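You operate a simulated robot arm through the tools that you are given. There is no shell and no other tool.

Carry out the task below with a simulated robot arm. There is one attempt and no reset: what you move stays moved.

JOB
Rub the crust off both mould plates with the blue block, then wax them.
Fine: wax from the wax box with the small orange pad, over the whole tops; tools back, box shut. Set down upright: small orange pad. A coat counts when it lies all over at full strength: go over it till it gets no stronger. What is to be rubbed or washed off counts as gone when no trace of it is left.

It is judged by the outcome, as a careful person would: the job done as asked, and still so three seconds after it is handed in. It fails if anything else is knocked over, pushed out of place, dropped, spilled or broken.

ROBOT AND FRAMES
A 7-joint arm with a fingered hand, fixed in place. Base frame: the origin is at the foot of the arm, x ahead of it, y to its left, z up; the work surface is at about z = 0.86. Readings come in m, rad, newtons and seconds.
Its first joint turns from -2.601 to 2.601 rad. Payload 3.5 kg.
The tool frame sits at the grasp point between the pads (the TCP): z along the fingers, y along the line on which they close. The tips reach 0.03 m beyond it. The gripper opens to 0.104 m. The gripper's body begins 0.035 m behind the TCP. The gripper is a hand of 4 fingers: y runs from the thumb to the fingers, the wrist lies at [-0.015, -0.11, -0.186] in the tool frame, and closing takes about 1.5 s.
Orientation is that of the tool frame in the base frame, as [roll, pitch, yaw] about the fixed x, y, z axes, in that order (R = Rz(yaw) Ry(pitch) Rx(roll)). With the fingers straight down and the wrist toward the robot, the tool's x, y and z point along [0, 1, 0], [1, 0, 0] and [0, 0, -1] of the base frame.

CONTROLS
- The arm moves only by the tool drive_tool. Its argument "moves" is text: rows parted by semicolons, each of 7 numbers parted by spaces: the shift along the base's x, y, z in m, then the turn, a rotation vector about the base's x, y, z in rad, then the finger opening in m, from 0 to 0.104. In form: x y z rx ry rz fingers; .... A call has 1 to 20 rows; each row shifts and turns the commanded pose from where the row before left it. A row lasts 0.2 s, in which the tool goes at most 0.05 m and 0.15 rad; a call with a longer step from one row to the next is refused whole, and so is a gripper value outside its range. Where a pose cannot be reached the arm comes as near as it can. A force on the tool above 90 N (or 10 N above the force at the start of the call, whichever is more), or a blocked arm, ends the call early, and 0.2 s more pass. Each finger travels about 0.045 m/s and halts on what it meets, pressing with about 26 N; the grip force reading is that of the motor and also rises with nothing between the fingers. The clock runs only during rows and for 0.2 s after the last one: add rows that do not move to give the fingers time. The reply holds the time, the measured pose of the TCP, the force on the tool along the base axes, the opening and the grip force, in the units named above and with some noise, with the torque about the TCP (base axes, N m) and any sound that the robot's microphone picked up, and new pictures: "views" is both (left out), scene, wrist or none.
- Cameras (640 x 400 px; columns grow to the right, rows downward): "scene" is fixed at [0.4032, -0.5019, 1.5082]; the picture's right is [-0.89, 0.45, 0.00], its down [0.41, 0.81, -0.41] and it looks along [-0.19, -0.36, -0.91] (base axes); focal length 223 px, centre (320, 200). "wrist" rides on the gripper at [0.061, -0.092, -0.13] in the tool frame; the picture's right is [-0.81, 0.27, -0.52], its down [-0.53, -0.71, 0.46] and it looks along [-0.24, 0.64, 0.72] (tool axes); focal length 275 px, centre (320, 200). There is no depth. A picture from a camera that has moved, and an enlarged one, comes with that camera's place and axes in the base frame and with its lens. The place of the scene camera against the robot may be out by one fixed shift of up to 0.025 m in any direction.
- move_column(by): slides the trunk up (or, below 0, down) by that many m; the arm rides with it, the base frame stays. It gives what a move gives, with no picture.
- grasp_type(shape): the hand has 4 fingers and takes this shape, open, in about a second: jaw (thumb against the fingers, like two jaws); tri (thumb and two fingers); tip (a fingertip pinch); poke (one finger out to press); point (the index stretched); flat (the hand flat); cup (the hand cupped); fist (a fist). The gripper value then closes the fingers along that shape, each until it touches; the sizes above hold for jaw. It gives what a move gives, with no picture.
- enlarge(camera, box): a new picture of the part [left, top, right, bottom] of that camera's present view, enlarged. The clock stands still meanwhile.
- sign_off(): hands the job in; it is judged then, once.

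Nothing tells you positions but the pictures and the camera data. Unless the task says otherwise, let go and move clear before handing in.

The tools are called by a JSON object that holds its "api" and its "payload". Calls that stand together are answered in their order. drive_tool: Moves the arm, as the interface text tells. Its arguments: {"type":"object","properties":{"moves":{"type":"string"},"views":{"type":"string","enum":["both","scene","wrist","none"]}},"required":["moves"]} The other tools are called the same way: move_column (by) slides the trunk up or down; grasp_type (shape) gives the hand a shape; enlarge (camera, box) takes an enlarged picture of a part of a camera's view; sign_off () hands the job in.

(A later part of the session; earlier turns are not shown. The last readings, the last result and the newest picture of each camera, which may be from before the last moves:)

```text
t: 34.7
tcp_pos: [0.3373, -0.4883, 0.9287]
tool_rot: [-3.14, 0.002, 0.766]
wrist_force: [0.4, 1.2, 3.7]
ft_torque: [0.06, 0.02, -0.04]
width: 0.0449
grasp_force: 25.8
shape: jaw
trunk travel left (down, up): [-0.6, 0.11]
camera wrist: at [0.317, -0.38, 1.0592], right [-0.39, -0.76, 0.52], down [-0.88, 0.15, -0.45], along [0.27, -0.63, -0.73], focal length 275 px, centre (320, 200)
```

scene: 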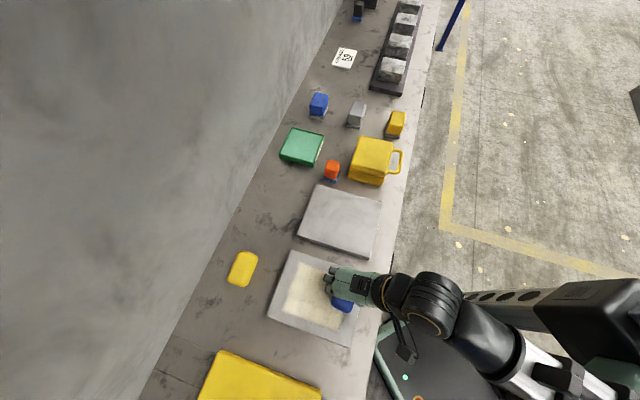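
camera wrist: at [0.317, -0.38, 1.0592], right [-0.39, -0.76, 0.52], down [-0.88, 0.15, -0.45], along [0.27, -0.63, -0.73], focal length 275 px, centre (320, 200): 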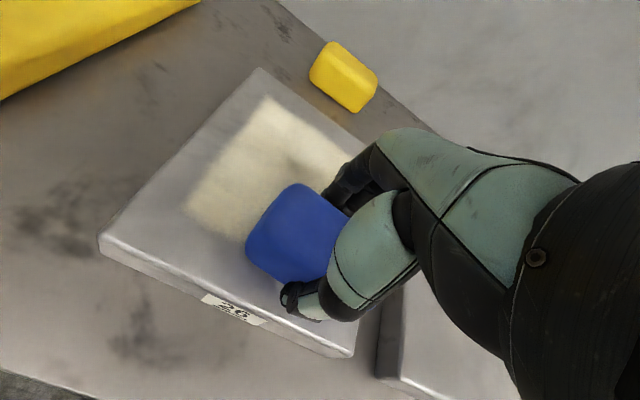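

Good reach. Continue strokes with slightly more pressure on this lane and then the next.

{"api": "drive_tool", "payload": {"moves": "0 0 -0.0015 0 0 0 0.01; 0.0244 -0.0251 0 0 0 0 0.01; 0.0244 -0.0251 0 0 0 0 0.01; 0.0244 -0.0251 0 0 0 0 0.01; 0.0244 -0.0251 0 0 0 0 0.01; -0.0244 0.0251 0 0 0 0 0.01; -0.0244 0.0251 0 0 0 0 0.01; -0.0244 0.0251 0 0 0 0 0.01; -0.0244 0.0251 0 0 0 0 0.01; 0.0244 -0.0251 0 0 0 0 0.01; 0.0244 -0.0251 0 0 0 0 0.01; 0.0244 -0.0251 0 0 0 0 0.01; 0.0244 -0.0251 0 0 0 0 0.01; 0.0251 0.0244 0 0 0 0 0.01; 0.0251 0.0244 0 0 0 0 0.01; -0.0244 0.0251 0 0 0 0 0.01; -0.0244 0.0251 0 0 0 0 0.01; -0.0244 0.0251 0 0 0 0 0.01; -0.0244 0.0251 0 0 0 0 0.01; 0 0 0 0 0 0 0.01", "views": "both"}}

```text
t: 38.9
tcp_pos: [0.3855, -0.438, 0.926]
tool_rot: [-3.137, 0.002, 0.764]
wrist_force: [4.0, -4.2, 14.5]
ft_torque: [-0.31, -0.24, 0.03]
width: 0.0469
grasp_force: 26.0
shape: jaw
trunk travel left (down, up): [-0.6, 0.11]
camera wrist: at [0.3656, -0.3298, 1.0562], right [-0.39, -0.76, 0.52], down [-0.88, 0.15, -0.45], along [0.27, -0.63, -0.73], focal length 275 px, centre (320, 200)
```

scene: 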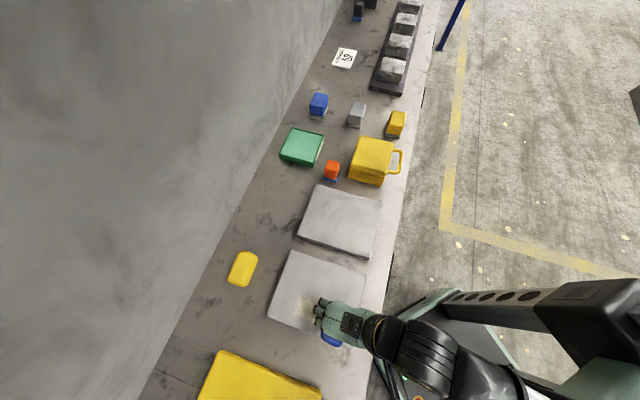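
wrist: 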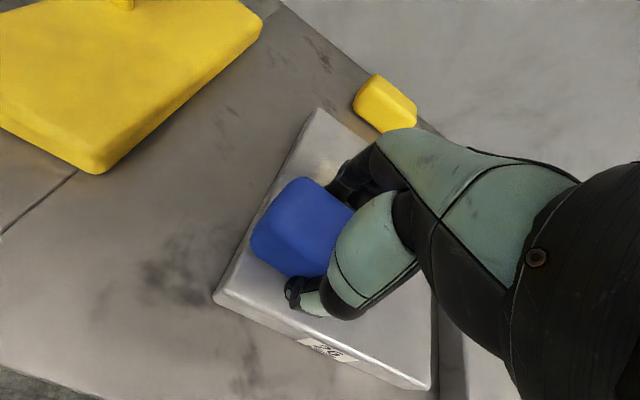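

Continue this lane, then a middle pass back, and lift to check.

{"api": "drive_tool", "payload": {"moves": "0.0244 -0.0251 0 0 0 0 0.01; 0.0244 -0.0251 0 0 0 0 0.01; 0.0244 -0.0251 0 0 0 0 0.01; 0.0244 -0.0251 0 0 0 0 0.01; -0.0244 0.0251 0 0 0 0 0.01; -0.0244 0.0251 0 0 0 0 0.01; -0.0244 0.0251 0 0 0 0 0.01; -0.0244 0.0251 0 0 0 0 0.01; 0.0244 -0.0251 0 0 0 0 0.01; 0.0244 -0.0251 0 0 0 0 0.01; 0.0244 -0.0251 0 0 0 0 0.01; 0.0244 -0.0251 0 0 0 0 0.01; -0.0251 -0.0244 0 0 0 0 0.01; -0.0244 0.0251 0 0 0 0 0.01; -0.0244 0.0251 0 0 0 0 0.01; -0.0244 0.0251 0 0 0 0 0.01; -0.0244 0.0251 0 0 0 0 0.01; 0 0 0.01 0 0 0 0.01; 0 0 0.04 0 0 0 0.01; 0 0 0.02 0 0 0 0.01", "views": "none"}}

{"api": "drive_tool", "payload": {"moves": "0.02 -0.04 0 0 0 0 0.01; 0.02 -0.04 0 0 0 0 0.01; 0.01 -0.045 0 0 0 0 0.01; 0.01 -0.045 0 0 0 0 0.01; 0 -0.045 0 0 0 0 0.01; 0 -0.045 0 0 0 0 0.01; 0 0 0 0 0 0 0.01", "views": "both"}}

{"api": "enlarge", "payload": {"camera": "scene", "box": [240, 180, 400, 350]}}

```text
t: 43.1
tcp_pos: [0.3623, -0.4622, 0.9953]
tool_rot: [-3.138, 0.005, 0.763]
wrist_force: [-0.3, 0.3, -1.2]
ft_torque: [0.0, -0.01, 0.01]
width: 0.0449
grasp_force: 26.1
shape: jaw
trunk travel left (down, up): [-0.6, 0.11]
```

```text
t: 44.7
tcp_pos: [0.4212, -0.7219, 0.9949]
tool_rot: [-3.138, 0.002, 0.766]
wrist_force: [-0.4, 1.0, -2.0]
ft_torque: [0.0, 0.01, 0.0]
width: 0.0448
grasp_force: 26.0
shape: jaw
trunk travel left (down, up): [-0.6, 0.11]
camera wrist: at [0.3999, -0.6143, 1.1249], right [-0.39, -0.76, 0.52], down [-0.88, 0.15, -0.45], along [0.27, -0.63, -0.73], focal length 275 px, centre (320, 200)
```

scene: 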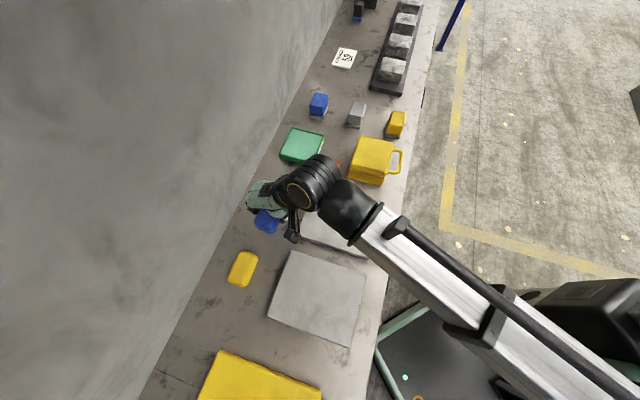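
wrist: 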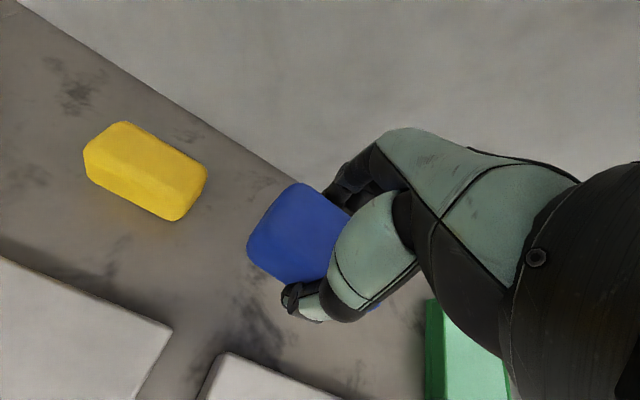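

```text
2.35 times, centred on (320, 265) of scene
camera zoom: at [0.4032, -0.5019, 1.5082], right [-0.89, 0.45, 0.0], down [0.41, 0.81, -0.41], along [-0.19, -0.36, -0.91], focal length 525 px, centre (320, 47)
```

zoom: 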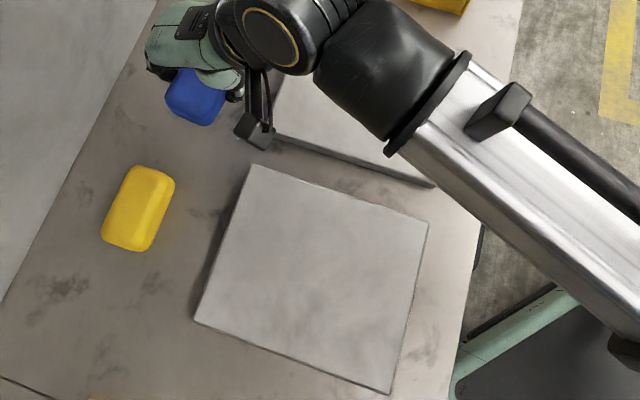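

Both plates are clean. I'll put the blue block back on its spot at (0.397,-0.8045).

{"api": "drive_tool", "payload": {"moves": "-0.0122 -0.0413 0 0 0 0 0.01; -0.0122 -0.0413 0 0 0 0 0.01; 0 0 0 0 0 0 0.01; 0 0 -0.04 0 0 0 0.01; 0 0 -0.035 0 0 0 0.01; 0 0 -0.01 0 0 0 0.01; 0 0 -0.005 0 0 0 0.01; 0 0 0 0 0 0 0.01", "views": "both"}}

```text
t: 46.5
tcp_pos: [0.3957, -0.8072, 0.9067]
tool_rot: [-3.139, 0.002, 0.764]
wrist_force: [0.3, 0.7, -1.8]
ft_torque: [0.0, -0.02, -0.01]
width: 0.0447
grasp_force: 26.4
shape: jaw
trunk travel left (down, up): [-0.6, 0.11]
camera wrist: at [0.3748, -0.6979, 1.0374], right [-0.39, -0.76, 0.52], down [-0.88, 0.15, -0.45], along [0.27, -0.63, -0.73], focal length 275 px, centre (320, 200)
```

scene: 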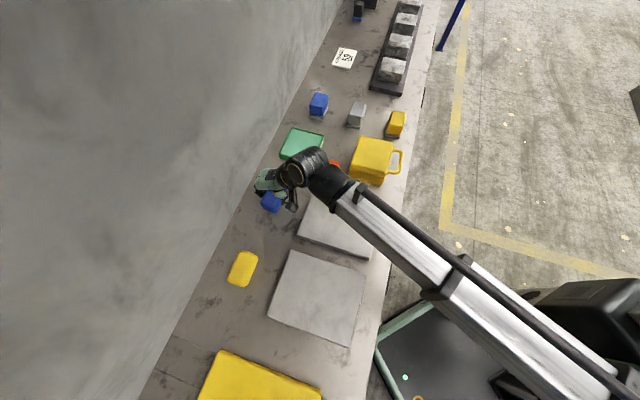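
wrist: 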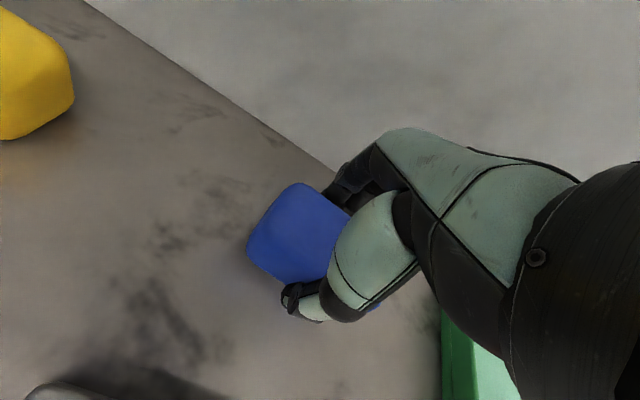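

{"api": "drive_tool", "payload": {"moves": "0.001 0.002 -0.003 0 0 0 0.01; 0 0 -0.002 0 0 0 0.01; 0 0 -0.001 0 0 0 0.01; 0 0 0 0 0 0 0.01", "views": "none"}}

```text
t: 47.5
tcp_pos: [0.3978, -0.8031, 0.9003]
tool_rot: [-3.138, 0.003, 0.765]
wrist_force: [0.6, -0.1, -0.5]
ft_torque: [0.0, 0.01, -0.01]
width: 0.0449
grasp_force: 25.9
shape: jaw
trunk travel left (down, up): [-0.6, 0.11]
```

{"api": "drive_tool", "payload": {"moves": "0 0 -0.001 0 0 0 0.01; 0 0 0 0 0 0 0.01; 0 0 0 0 0 0 0.03; 0 0 0 0 0 0 0.05; 0 0 0 0 0 0 0.07; 0 0 0 0 0 0 0.09; 0 0 0 0 0 0 0.104; 0 0 0 0 0 0 0.104; 0 0 0 0 0 0 0.104; 0 0 0 0 0 0 0.104; 0 0 0.01 0 0 0 0.104; 0 0 0.03 0 0 0 0.104; 0 0 0.04 0 0 0 0.104; 0 0 0.05 0 0 0 0.104; 0 0 0.03 0 0 0 0.104; 0 0 0 0 0 0 0.104", "views": "both"}}

{"api": "enlarge", "payload": {"camera": "wrist", "box": [100, 200, 400, 400]}}

```text
t: 50.9
tcp_pos: [0.3986, -0.8055, 1.0589]
tool_rot: [-3.138, 0.002, 0.765]
wrist_force: [1.1, 0.4, 0.1]
ft_torque: [0.01, -0.03, -0.02]
width: 0.1036
grasp_force: 0.1
shape: jaw
trunk travel left (down, up): [-0.6, 0.11]
camera wrist: at [0.3787, -0.6953, 1.1902], right [-0.39, -0.76, 0.52], down [-0.88, 0.15, -0.45], along [0.27, -0.63, -0.73], focal length 275 px, centre (320, 200)
```

scene: 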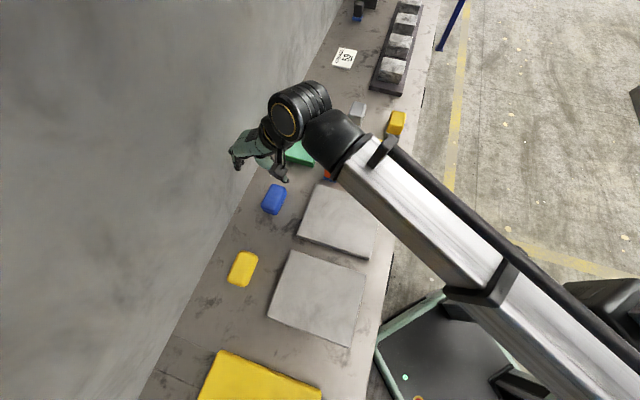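
wrist: 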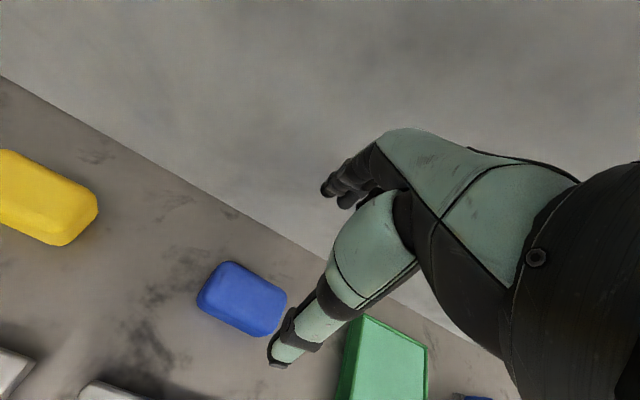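

```text
2.00 times, centred on (250, 300) of wrist
camera zoom: at [0.3787, -0.6953, 1.1902], right [-0.39, -0.76, 0.52], down [-0.88, 0.15, -0.45], along [0.27, -0.63, -0.73], focal length 551 px, centre (460, 0)
```

zoom: 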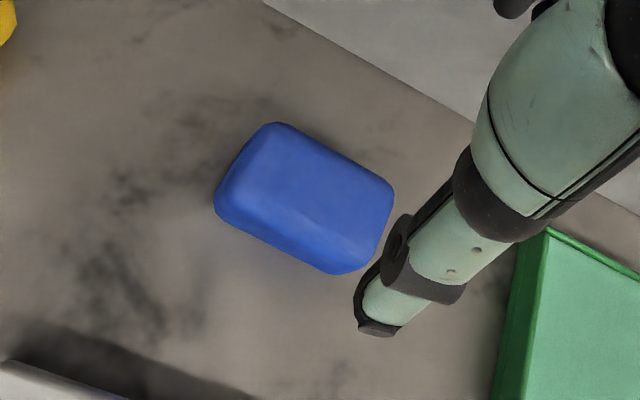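

The blue block is back in place. Now I'll rise and go over toward the wax box to study its lid.

{"api": "drive_tool", "payload": {"moves": "0 0 0.04 0 0 0 0.104; 0 0 0.04 0 0 0 0.104; -0.03 0 0.02 0 0 0 0.104; -0.04 0 0 0 0 0 0.104; -0.04 0 0 0 0 0 0.104; -0.04 0 0 0 0 0 0.104; -0.04 0 0 0 0 0 0.104; -0.04 0 0 0 0 0 0.104; -0.04 0 0 0 0 0 0.104; -0.04 0 0 0 0 0 0.104; -0.04 0 0 0 0 0 0.104; -0.03 0 0 0 0 0 0.104; 0 0 0 0 0 0 0.104", "views": "both"}}

{"api": "enlarge", "payload": {"camera": "wrist", "box": [0, 150, 400, 400]}}

```text
t: 53.7
tcp_pos: [0.0196, -0.8006, 1.1601]
tool_rot: [-3.138, 0.0, 0.765]
wrist_force: [-0.6, 0.9, 0.7]
ft_torque: [0.0, 0.03, 0.0]
width: 0.1039
grasp_force: 0.0
shape: jaw
trunk travel left (down, up): [-0.6, 0.11]
camera wrist: at [0.0, -0.6922, 1.2905], right [-0.39, -0.76, 0.52], down [-0.88, 0.15, -0.45], along [0.27, -0.63, -0.73], focal length 275 px, centre (320, 200)
```

scene: 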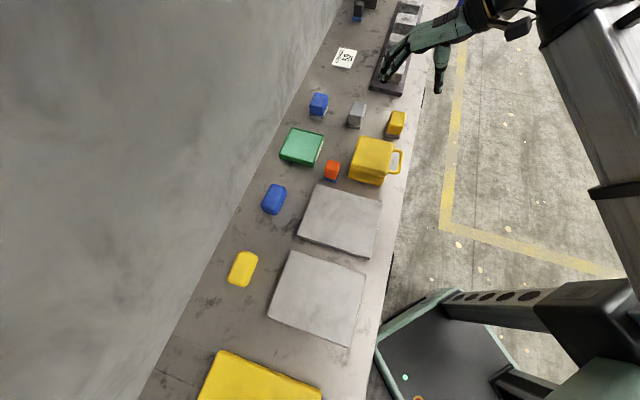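
wrist: 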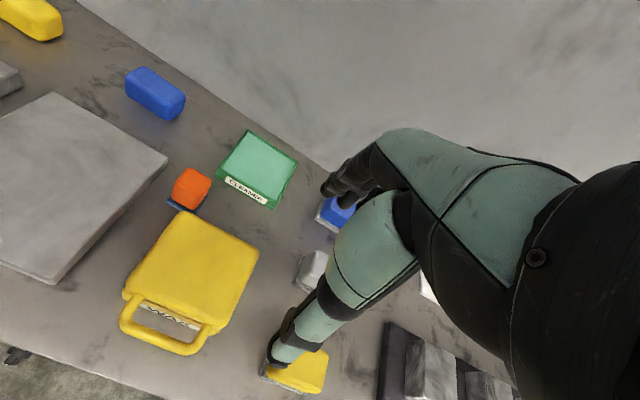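

```text
1.60 times, centred on (200, 275) of wrist
camera zoom: at [0.0, -0.6922, 1.2905], right [-0.39, -0.76, 0.52], down [-0.88, 0.15, -0.45], along [0.27, -0.63, -0.73], focal length 440 px, centre (512, 80)
```

zoom: 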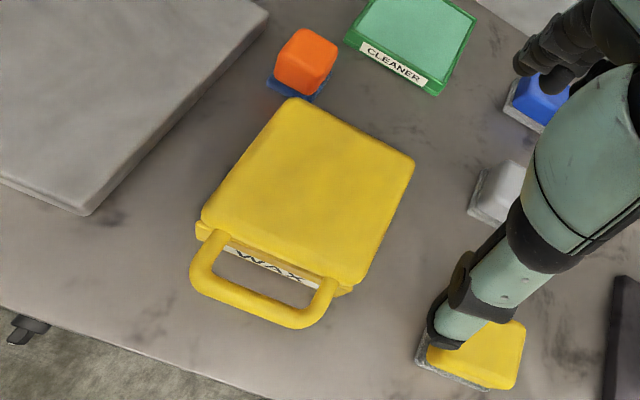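

The wax box has a hinged-looking lid with a horizontal loop handle toward the front edge; lid centre is about (0.071,-0.776), its top about z 0.955, and the handle bar about (0.015,-0.719). I'll look at what the fingertip pinch shape looks like, because the loop is narrow.

{"api": "grasp_type", "payload": {"shape": "tip"}}

{"api": "drive_tool", "payload": {"moves": "0 0 0 0 0 0 0.104; 0 0 0 0 0 0 0.104", "views": "both"}}

{"api": "enlarge", "payload": {"camera": "scene", "box": [360, 0, 520, 100]}}

{"api": "enlarge", "payload": {"camera": "wrist", "box": [220, 120, 460, 400]}}

```text
t: 54.6
tcp_pos: [0.0201, -0.8005, 1.1594]
tool_rot: [-3.138, 0.002, 0.764]
wrist_force: [0.4, -0.3, 0.9]
ft_torque: [0.02, -0.01, -0.03]
width: 0.104
grasp_force: 0.0
shape: tip
trunk travel left (down, up): [-0.6, 0.11]
```

```text
t: 55.2
tcp_pos: [0.0204, -0.7999, 1.1582]
tool_rot: [-3.137, 0.002, 0.764]
wrist_force: [0.3, -0.2, -0.7]
ft_torque: [-0.03, 0.0, 0.0]
width: 0.1037
grasp_force: 0.1
shape: tip
trunk travel left (down, up): [-0.6, 0.11]
camera wrist: at [0.0004, -0.6923, 1.2905], right [-0.39, -0.76, 0.52], down [-0.88, 0.15, -0.45], along [0.27, -0.63, -0.73], focal length 275 px, centre (320, 200)
```

scene: 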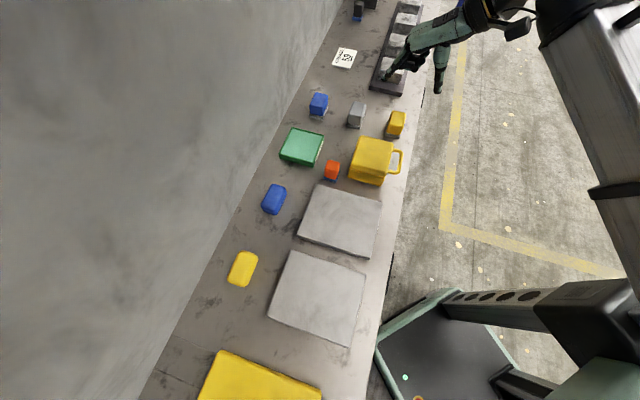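
wrist: 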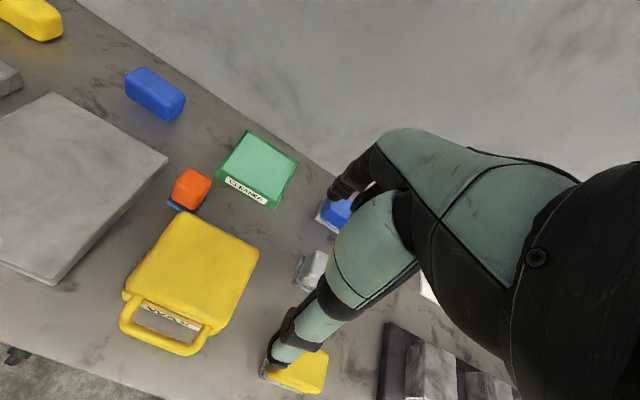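

```text
4.00 times, centred on (440, 50) of scene
camera zoom: at [0.4032, -0.5019, 1.5082], right [-0.89, 0.45, 0.0], down [0.41, 0.81, -0.41], along [-0.19, -0.36, -0.91], focal length 892 px, centre (-160, 800)
```

zoom: 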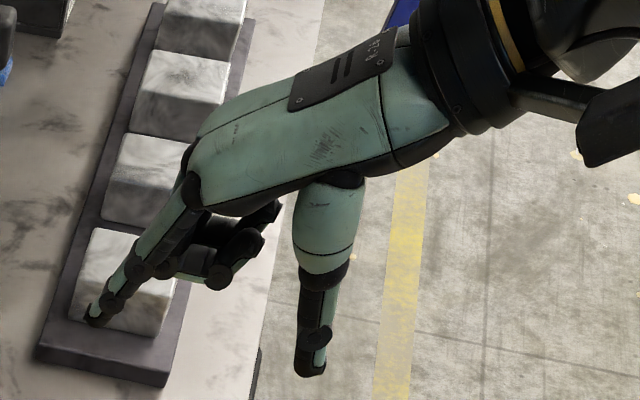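

```text
1.43 times, centred on (340, 260) of wrist
camera zoom: at [0.0004, -0.6923, 1.2905], right [-0.39, -0.76, 0.52], down [-0.88, 0.15, -0.45], along [0.27, -0.63, -0.73], focal length 393 px, centre (291, 114)
```

zoom: 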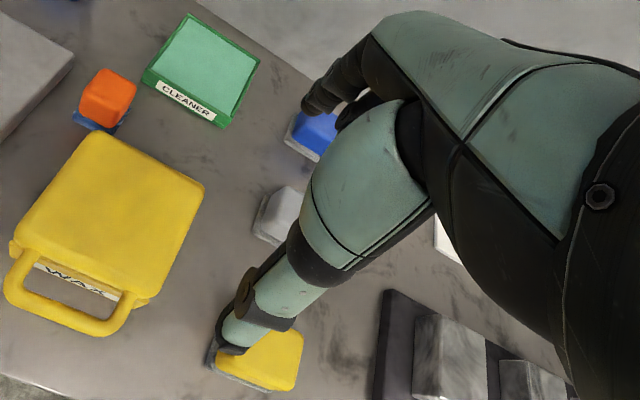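

The tip shape leaves one index finger and the thumb extended, good for the narrow loop. I'll move over the handle bar with a partial opening and look.

{"api": "drive_tool", "payload": {"moves": "0 0.03 0 0 0 0 0.09; 0 0.03 0 0 0 0 0.07; -0.01 0.027 0 0 0 0 0.06; 0 0 -0.04 0 0 0 0.05; 0 0 -0.04 0 0 0 0.05; 0 0 -0.04 0 0 0 0.05; 0 0 0 0 0 0 0.05; 0 0 0 0 0 0 0.05", "views": "both"}}

{"api": "enlarge", "payload": {"camera": "wrist", "box": [160, 150, 400, 350]}}

{"api": "enlarge", "payload": {"camera": "scene", "box": [330, 90, 450, 200]}}

```text
t: 57.0
tcp_pos: [0.0061, -0.7177, 1.0452]
tool_rot: [-3.139, 0.002, 0.764]
wrist_force: [0.7, -0.2, 1.2]
ft_torque: [0.0, -0.01, -0.01]
width: 0.0505
grasp_force: 0.1
shape: tip
trunk travel left (down, up): [-0.6, 0.11]
camera wrist: at [-0.0133, -0.6076, 1.1757], right [-0.39, -0.76, 0.52], down [-0.88, 0.15, -0.45], along [0.27, -0.63, -0.73], focal length 275 px, centre (320, 200)
```

scene: 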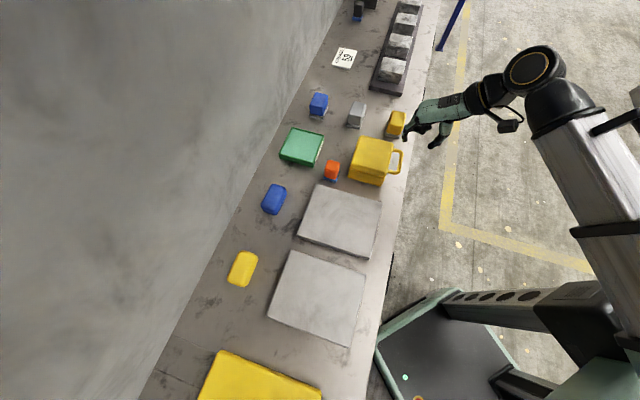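
wrist: 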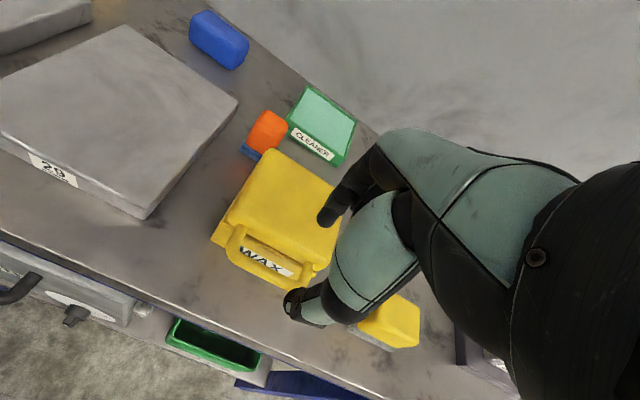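

```text
2.00 times, centred on (280, 250) of wrist
camera zoom: at [-0.0133, -0.6076, 1.1757], right [-0.39, -0.76, 0.52], down [-0.88, 0.15, -0.45], along [0.27, -0.63, -0.73], focal length 551 px, centre (400, 100)
```

zoom: 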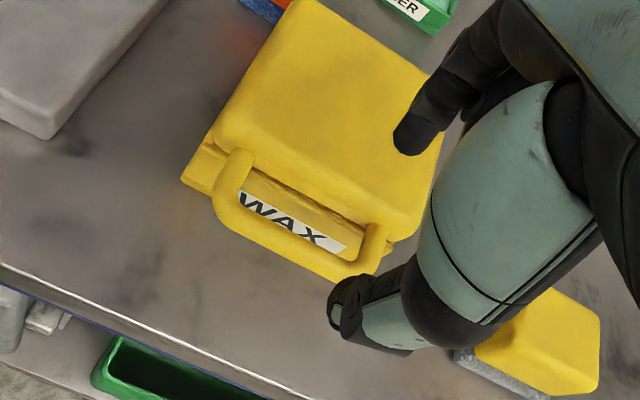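

```text
3.64 times, centred on (390, 145) of scene
camera zoom: at [0.4032, -0.5019, 1.5082], right [-0.89, 0.45, 0.0], down [0.41, 0.81, -0.41], along [-0.19, -0.36, -0.91], focal length 811 px, centre (66, 400)
```

zoom: 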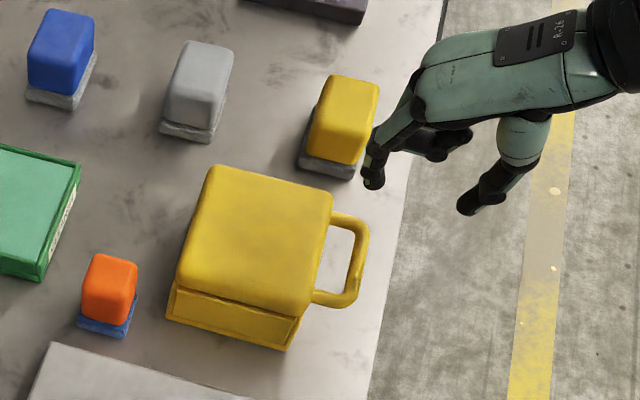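

{"api": "enlarge", "payload": {"camera": "wrist", "box": [200, 210, 360, 310]}}

```text
4.00 times, centred on (280, 260) of wrist
camera zoom: at [-0.0133, -0.6076, 1.1757], right [-0.39, -0.76, 0.52], down [-0.88, 0.15, -0.45], along [0.27, -0.63, -0.73], focal length 1101 px, centre (480, -40)
```

zoom: 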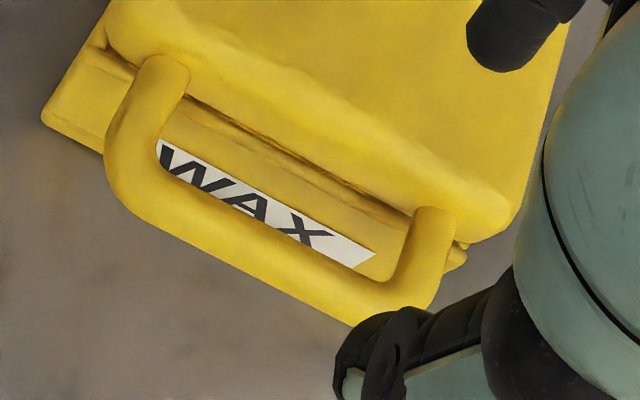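

Bar centre is about (0.016,-0.724), z≈0.93, tube about 11 mm thick with a 21 mm gap to the lid. I'll come down so the index enters the loop, checking part way.

{"api": "drive_tool", "payload": {"moves": "0 0.004 -0.03 0 0 0 0.05; 0 0 -0.03 0 0 0 0.05; 0 0 0 0 0 0 0.05; 0 0 0 0 0 0 0.05", "views": "both"}}

{"api": "enlarge", "payload": {"camera": "wrist", "box": [240, 150, 400, 350]}}

{"api": "enlarge", "payload": {"camera": "scene", "box": [350, 110, 450, 190]}}

```text
t: 58.0
tcp_pos: [0.0053, -0.7122, 0.983]
tool_rot: [-3.137, 0.002, 0.765]
wrist_force: [-0.4, -0.9, 0.1]
ft_torque: [-0.03, 0.01, 0.01]
width: 0.0506
grasp_force: 0.1
shape: tip
trunk travel left (down, up): [-0.6, 0.11]
camera wrist: at [-0.0143, -0.604, 1.114], right [-0.39, -0.76, 0.52], down [-0.88, 0.15, -0.45], along [0.27, -0.63, -0.73], focal length 275 px, centre (320, 200)
```

scene: 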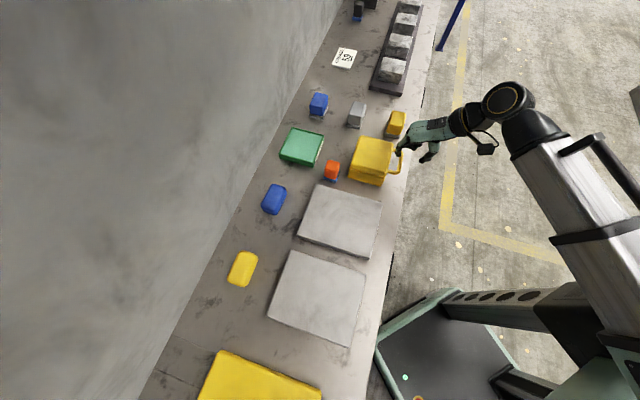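
wrist: 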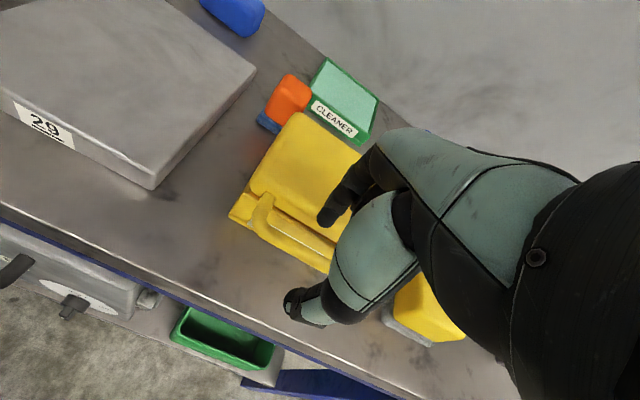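

```text
2.00 times, centred on (320, 250) of wrist
camera zoom: at [-0.0143, -0.604, 1.114], right [-0.39, -0.76, 0.52], down [-0.88, 0.15, -0.45], along [0.27, -0.63, -0.73], focal length 551 px, centre (320, 100)
```

zoom: 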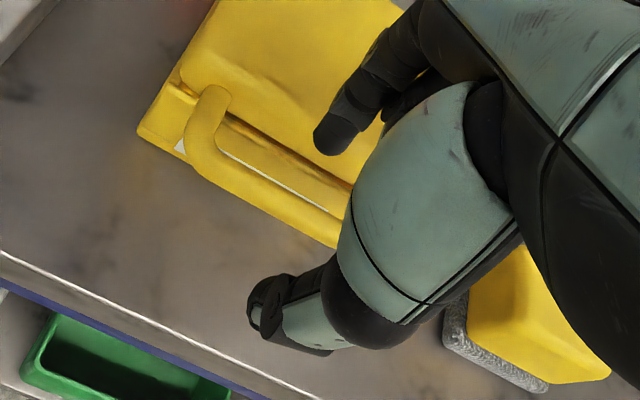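

```text
5.00 times, centred on (400, 150) of scene
camera zoom: at [0.4032, -0.5019, 1.5082], right [-0.89, 0.45, 0.0], down [0.41, 0.81, -0.41], along [-0.19, -0.36, -0.91], focal length 1115 px, centre (-80, 450)
```

zoom: 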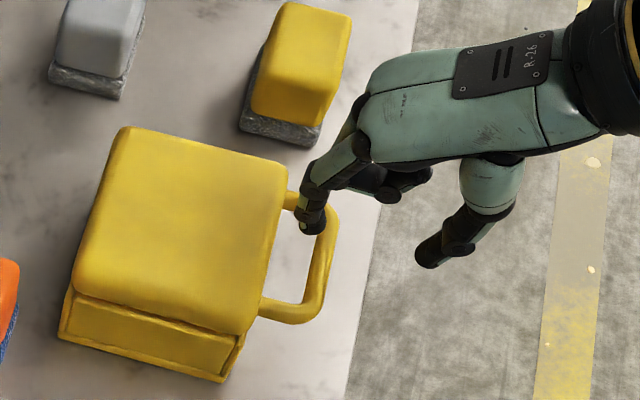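

{"api": "enlarge", "payload": {"camera": "scene", "box": [380, 130, 440, 180]}}

{"api": "enlarge", "payload": {"camera": "wrist", "box": [250, 180, 350, 260]}}

```text
8.00 times, centred on (410, 155) of scene
camera zoom: at [0.4032, -0.5019, 1.5082], right [-0.89, 0.45, 0.0], down [0.41, 0.81, -0.41], along [-0.19, -0.36, -0.91], focal length 1784 px, centre (-400, 560)
```

zoom: 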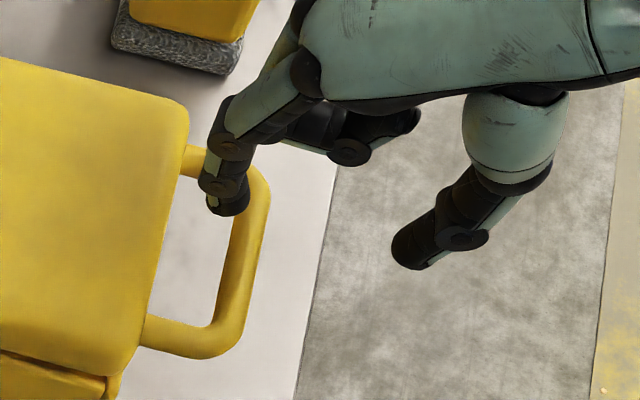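

```text
5.00 times, centred on (300, 220) of wrist
camera zoom: at [-0.0143, -0.604, 1.114], right [-0.39, -0.76, 0.52], down [-0.88, 0.15, -0.45], along [0.27, -0.63, -0.73], focal length 1376 px, centre (420, 100)
```

zoom: 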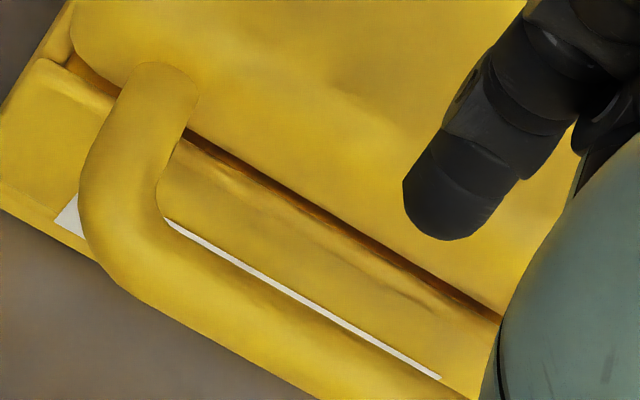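

The index will enter the gap if I shift 4 mm toward the lid. I'll do that and go down.

{"api": "drive_tool", "payload": {"moves": "0.003 -0.003 -0.008 0 0 0 0.05; 0 0 -0.01 0 0 0 0.05; 0 0 -0.01 0 0 0 0.05; 0 0 -0.01 0 0 0 0.05; 0 0 0 0 0 0 0.05", "views": "wrist"}}

{"api": "enlarge", "payload": {"camera": "scene", "box": [380, 130, 440, 180]}}

{"api": "enlarge", "payload": {"camera": "wrist", "box": [250, 170, 350, 270]}}

```text
t: 59.2
tcp_pos: [0.0097, -0.7156, 0.9421]
tool_rot: [-3.138, 0.001, 0.763]
wrist_force: [-6.6, 5.1, 5.1]
ft_torque: [-0.11, -0.11, -0.04]
width: 0.0452
grasp_force: 0.0
shape: tip
trunk travel left (down, up): [-0.6, 0.11]
camera wrist: at [-0.0109, -0.6068, 1.0738], right [-0.39, -0.76, 0.52], down [-0.88, 0.15, -0.45], along [0.27, -0.63, -0.73], focal length 275 px, centre (320, 200)
```

wrist: 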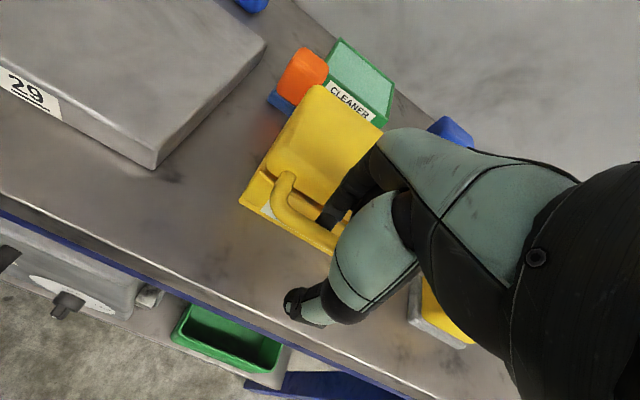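

```text
8.00 times, centred on (410, 155) of scene
camera zoom: at [0.4032, -0.5019, 1.5082], right [-0.89, 0.45, 0.0], down [0.41, 0.81, -0.41], along [-0.19, -0.36, -0.91], focal length 1784 px, centre (-400, 560)
```

zoom: 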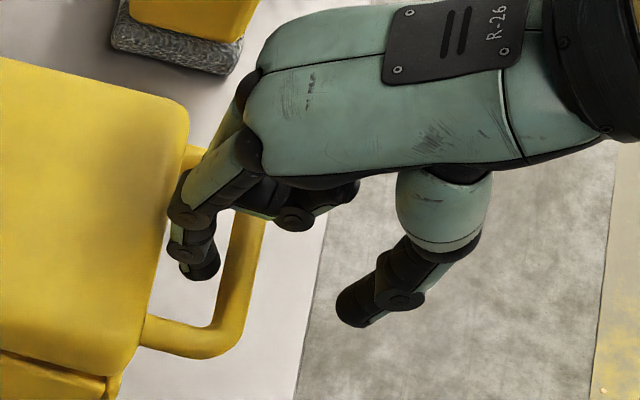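

```text
4.00 times, centred on (300, 220) of wrist
camera zoom: at [-0.0109, -0.6068, 1.0738], right [-0.39, -0.76, 0.52], down [-0.88, 0.15, -0.45], along [0.27, -0.63, -0.73], focal length 1101 px, centre (400, 120)
```

zoom: 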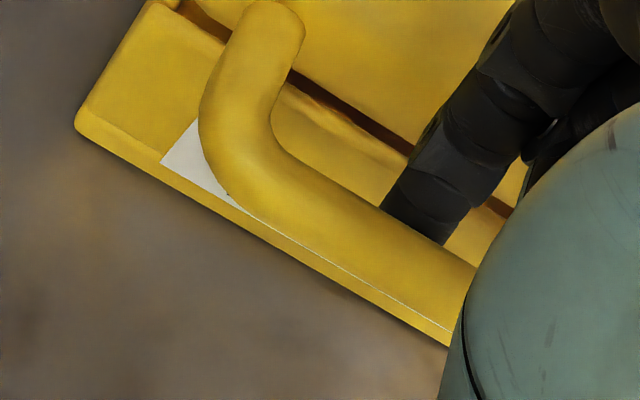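

The index is in the loop, behind the bar. I'll back off 3 mm from the lid and close the pinch.

{"api": "drive_tool", "payload": {"moves": "-0.0025 0.0025 0 0 0 0 0.04; 0 0 0 0 0 0 0.02; 0 0 0 0 0 0 0; 0 0 0 0 0 0 0; 0 0 0 0 0 0 0; 0 0 0 0 0 0 0; 0 0 0 0 0 0 0", "views": "wrist"}}

{"api": "enlarge", "payload": {"camera": "scene", "box": [380, 130, 440, 180]}}

{"api": "enlarge", "payload": {"camera": "wrist", "box": [250, 170, 350, 270]}}

```text
t: 60.8
tcp_pos: [0.0087, -0.7138, 0.9419]
tool_rot: [-3.139, 0.002, 0.764]
wrist_force: [2.4, -3.4, -1.4]
ft_torque: [-0.05, -0.05, 0.01]
width: 0.008
grasp_force: 26.2
shape: tip
trunk travel left (down, up): [-0.6, 0.11]
camera wrist: at [-0.0118, -0.6052, 1.0734], right [-0.39, -0.76, 0.52], down [-0.88, 0.15, -0.45], along [0.27, -0.63, -0.73], focal length 275 px, centre (320, 200)
```

wrist: 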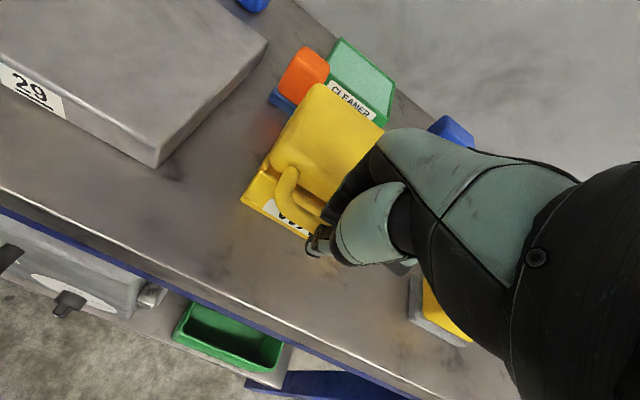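

```text
8.00 times, centred on (410, 155) of scene
camera zoom: at [0.4032, -0.5019, 1.5082], right [-0.89, 0.45, 0.0], down [0.41, 0.81, -0.41], along [-0.19, -0.36, -0.91], focal length 1784 px, centre (-400, 560)
```

zoom: 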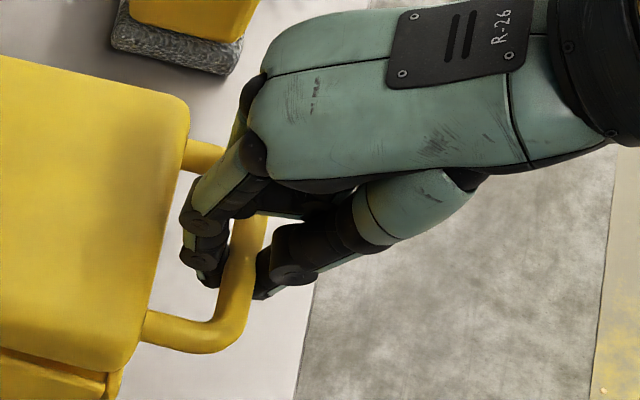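

```text
4.00 times, centred on (300, 220) of wrist
camera zoom: at [-0.0118, -0.6052, 1.0734], right [-0.39, -0.76, 0.52], down [-0.88, 0.15, -0.45], along [0.27, -0.63, -0.73], focal length 1101 px, centre (400, 120)
```

zoom: 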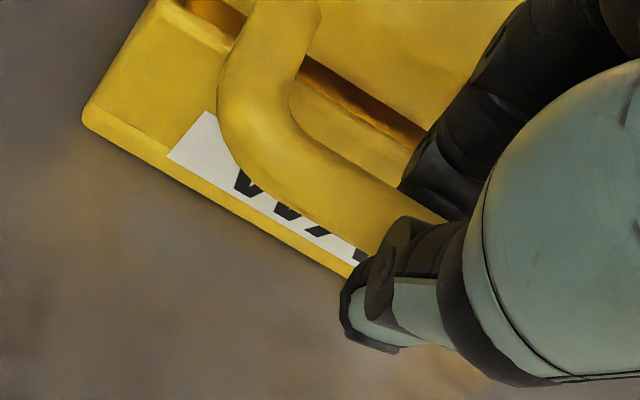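

The pinch holds the bar. I'll swing the lid up along an arc about the rear hinge, starting with 30°.

{"api": "drive_tool", "payload": {"moves": "0.0005 -0.0005 0.011 0 0 0 0; 0.0009 -0.0009 0.0114 0 0 0 0; 0.002 -0.002 0.011 0 0 0 0; 0.002 -0.0021 0.0107 0 0 0 0; 0.0033 -0.0034 0.0102 0 0 0 0; 0.0033 -0.0034 0.0102 0 0 0 0; 0 0 0 0 0 0 0", "views": "both"}}

{"api": "enlarge", "payload": {"camera": "scene", "box": [330, 100, 450, 200]}}

```text
t: 62.4
tcp_pos: [0.0221, -0.7266, 1.003]
tool_rot: [-3.136, 0.001, 0.766]
wrist_force: [11.8, -13.4, -13.0]
ft_torque: [0.07, 0.11, 0.01]
width: 0.0101
grasp_force: 26.1
shape: tip
trunk travel left (down, up): [-0.6, 0.11]
camera wrist: at [0.0011, -0.6178, 1.1353], right [-0.39, -0.76, 0.52], down [-0.88, 0.15, -0.45], along [0.27, -0.63, -0.73], focal length 275 px, centre (320, 200)
```

scene: 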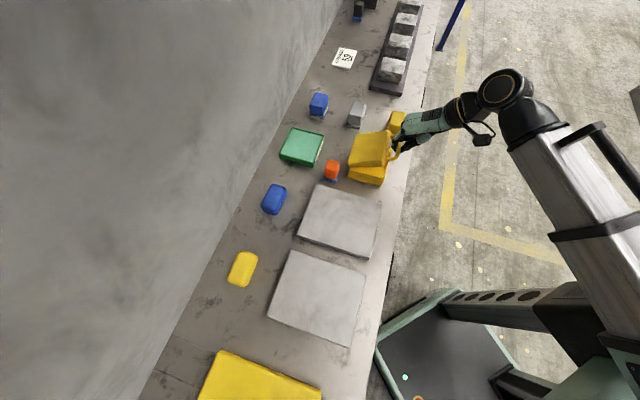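
wrist: 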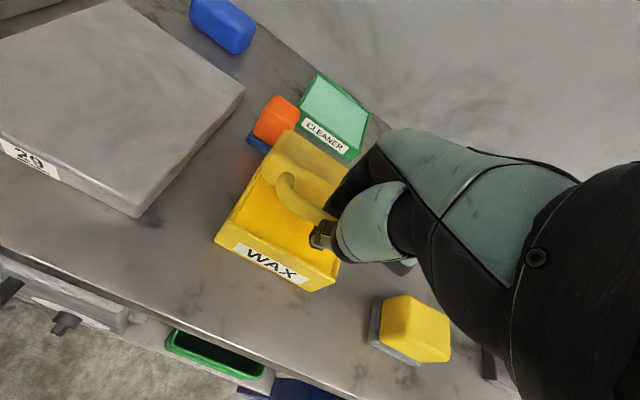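

```text
4.00 times, centred on (390, 150) of scene
camera zoom: at [0.4032, -0.5019, 1.5082], right [-0.89, 0.45, 0.0], down [0.41, 0.81, -0.41], along [-0.19, -0.36, -0.91], focal length 892 px, centre (40, 400)
```

zoom: 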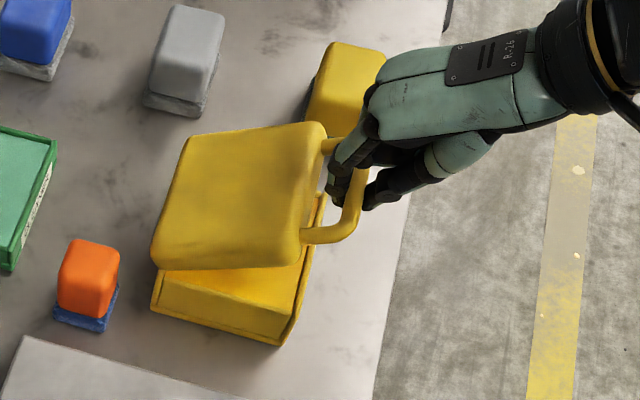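

The lid is opening. It pulls slightly toward the hinge, so I'll add a bit more travel that way and continue.

{"api": "drive_tool", "payload": {"moves": "0.0035 -0.0036 0 0 0 0 0; 0.005 -0.0052 0.0088 0 0 0 0; 0.005 -0.0052 0.0088 0 0 0 0; 0.006 -0.0062 0.0078 0 0 0 0; 0.006 -0.0062 0.0078 0 0 0 0; 0 0 0 0 0 0 0", "views": "none"}}

```text
t: 63.8
tcp_pos: [0.0474, -0.7528, 1.039]
tool_rot: [-3.136, 0.003, 0.765]
wrist_force: [8.1, -6.9, -17.2]
ft_torque: [0.26, 0.23, 0.02]
width: 0.0094
grasp_force: 26.0
shape: tip
trunk travel left (down, up): [-0.6, 0.11]
```

{"api": "drive_tool", "payload": {"moves": "0.0007 -0.0007 -0.002 0 0 0 0; 0.0064 -0.0066 0.0047 0 0 0 0; 0.0064 -0.0066 0.0047 0 0 0 0; 0.0069 -0.0071 0.003 0 0 0 0; 0.0069 -0.0071 0.003 0 0 0 0; 0 0 0 0 0 0 0", "views": "both"}}

{"api": "enlarge", "payload": {"camera": "scene", "box": [330, 90, 450, 190]}}

```text
t: 65.2
tcp_pos: [0.0745, -0.7809, 1.0521]
tool_rot: [-3.137, 0.002, 0.765]
wrist_force: [1.8, 2.7, -1.1]
ft_torque: [0.08, 0.03, 0.1]
width: 0.0074
grasp_force: 25.8
shape: tip
trunk travel left (down, up): [-0.6, 0.11]
camera wrist: at [0.0535, -0.6716, 1.1836], right [-0.39, -0.76, 0.52], down [-0.88, 0.15, -0.45], along [0.27, -0.63, -0.73], focal length 275 px, centre (320, 200)
```

scene: 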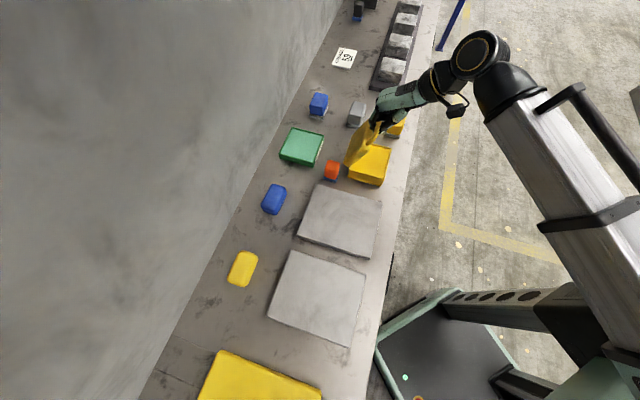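
wrist: 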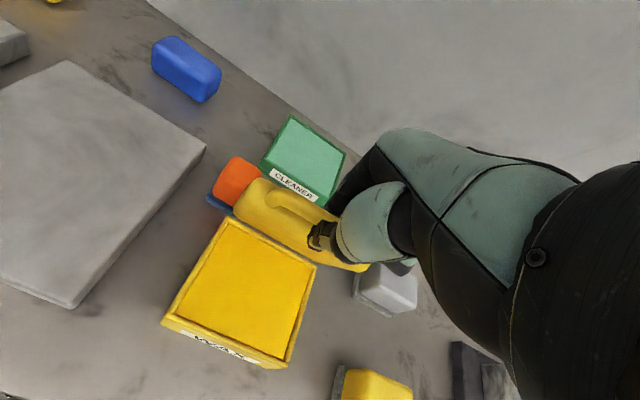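

```text
4.00 times, centred on (390, 140) of scene
camera zoom: at [0.4032, -0.5019, 1.5082], right [-0.89, 0.45, 0.0], down [0.41, 0.81, -0.41], along [-0.19, -0.36, -0.91], focal length 892 px, centre (40, 440)
```

zoom: 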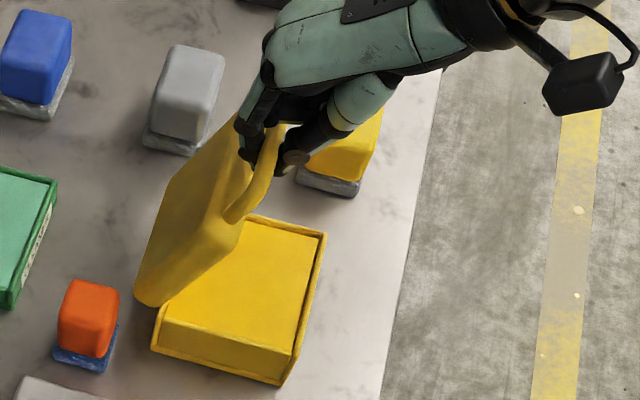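

The lid is at about 75°, and the wax fills the box to the rim. I'll continue past vertical.

{"api": "drive_tool", "payload": {"moves": "0.0071 -0.0073 0.0013 0 0 0 0; 0.0071 -0.0073 0.0013 0 0 0 0; 0.0072 -0.0074 -0.0005 0 0 0 0; 0.0072 -0.0074 -0.0005 0 0 0 0; 0 0 0 0 0 0 0", "views": "none"}}

```text
t: 66.4
tcp_pos: [0.1036, -0.8093, 1.0556]
tool_rot: [-3.14, 0.002, 0.765]
wrist_force: [0.5, -0.2, 5.8]
ft_torque: [-0.07, -0.06, 0.03]
width: 0.0073
grasp_force: 26.3
shape: tip
trunk travel left (down, up): [-0.6, 0.11]
```

{"api": "drive_tool", "payload": {"moves": "0.007 -0.0072 -0.0023 0 0 0 0; 0.007 -0.0072 -0.003 0 0 0 0; 0 0 0 0 0 0 0", "views": "both"}}

{"api": "enlarge", "payload": {"camera": "scene", "box": [300, 80, 420, 190]}}

```text
t: 67.2
tcp_pos: [0.1165, -0.823, 1.0519]
tool_rot: [3.14, 0.002, 0.764]
wrist_force: [3.1, -1.1, 17.6]
ft_torque: [-0.14, -0.19, 0.05]
width: 0.0073
grasp_force: 26.1
shape: tip
trunk travel left (down, up): [-0.6, 0.11]
camera wrist: at [0.0964, -0.715, 1.1822], right [-0.39, -0.76, 0.52], down [-0.88, 0.15, -0.45], along [0.27, -0.64, -0.72], focal length 275 px, centre (320, 200)
```

scene: 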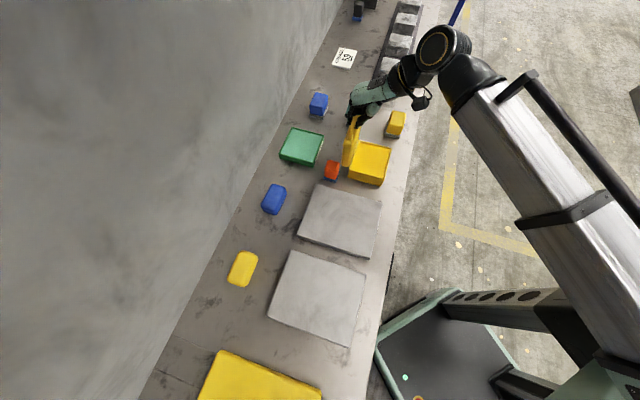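
wrist: 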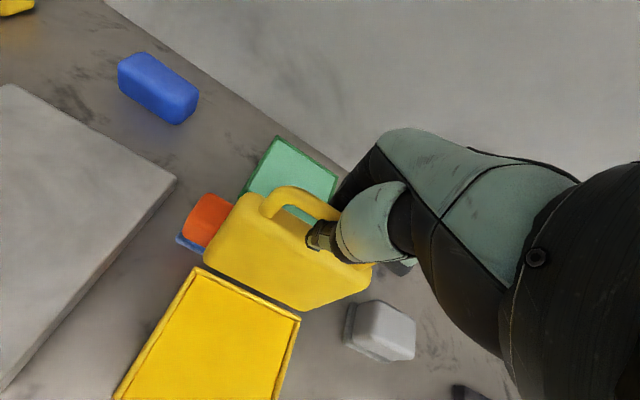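

```text
3.64 times, centred on (360, 135) of scene
camera zoom: at [0.4032, -0.5019, 1.5082], right [-0.89, 0.45, 0.0], down [0.41, 0.81, -0.41], along [-0.19, -0.36, -0.91], focal length 811 px, centre (174, 436)
```

zoom: 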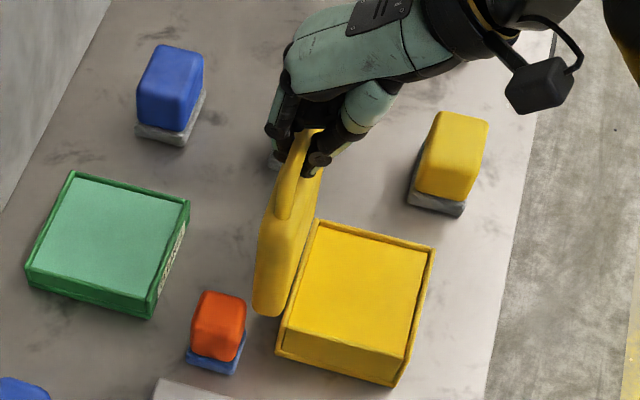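

The lid is at about 105°. I'll ease the vertical load and test gently whether the hinge has a stop here.

{"api": "drive_tool", "payload": {"moves": "0 0 0.003 0 0 0 0; 0 0 0 0 0 0 0", "views": "none"}}

{"api": "drive_tool", "payload": {"moves": "0.0042 -0.0043 -0.001 0 0 0 0; 0 0 0 0 0 0 0", "views": "none"}}

```text
t: 67.8
tcp_pos: [0.1154, -0.8233, 1.0527]
tool_rot: [-3.139, 0.002, 0.763]
wrist_force: [2.9, 3.0, 5.1]
ft_torque: [-0.01, -0.09, 0.05]
width: 0.007
grasp_force: 26.2
shape: tip
trunk travel left (down, up): [-0.6, 0.11]
```

```text
t: 68.4
tcp_pos: [0.1196, -0.8278, 1.0518]
tool_rot: [-3.137, 0.001, 0.765]
wrist_force: [1.2, 1.1, 2.7]
ft_torque: [-0.01, -0.07, 0.03]
width: 0.0069
grasp_force: 26.1
shape: tip
trunk travel left (down, up): [-0.6, 0.11]
```

No stop yet. I'll open the pinch slightly with both fingers still straddling the bar, to see whether the lid stays.

{"api": "drive_tool", "payload": {"moves": "0 0 0 0 0 0 0.015; 0 0 0 0 0 0 0.03; 0 0 0 0 0 0 0.03; 0 0 0 0 0 0 0.03; 0 0 0 0 0 0 0.03", "views": "wrist"}}

{"api": "enlarge", "payload": {"camera": "scene", "box": [320, 80, 400, 150]}}

```text
t: 69.6
tcp_pos: [0.1203, -0.8279, 1.0528]
tool_rot: [-3.142, 0.003, 0.763]
wrist_force: [-1.0, -2.5, 11.5]
ft_torque: [-0.13, -0.07, 0.0]
width: 0.0289
grasp_force: 0.0
shape: tip
trunk travel left (down, up): [-0.6, 0.11]
camera wrist: at [0.0996, -0.7186, 1.183], right [-0.39, -0.76, 0.52], down [-0.88, 0.15, -0.45], along [0.27, -0.63, -0.72], focal length 275 px, centre (320, 200)
```

wrist: 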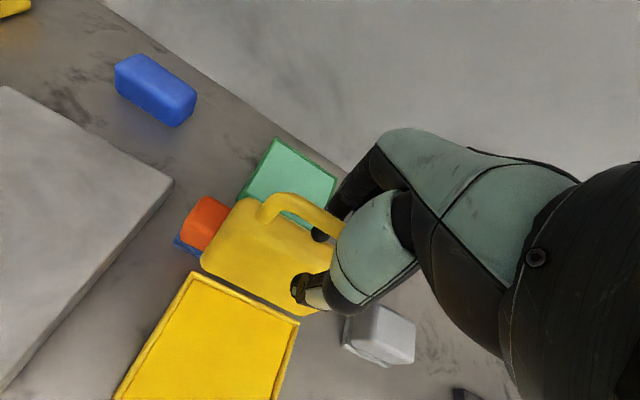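

```text
5.71 times, centred on (360, 115) of scene
camera zoom: at [0.4032, -0.5019, 1.5082], right [-0.89, 0.45, 0.0], down [0.41, 0.81, -0.41], along [-0.19, -0.36, -0.91], focal length 1275 px, centre (91, 686)
```

zoom: 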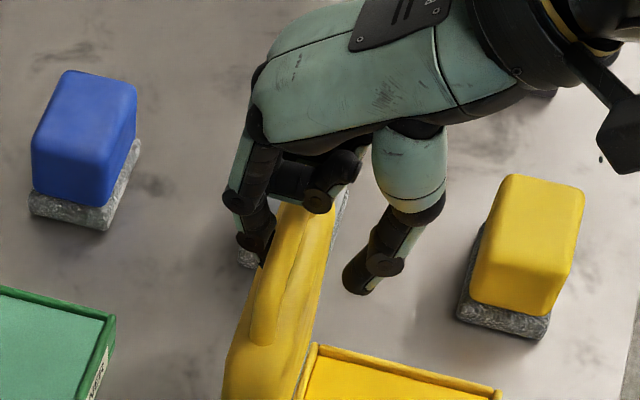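

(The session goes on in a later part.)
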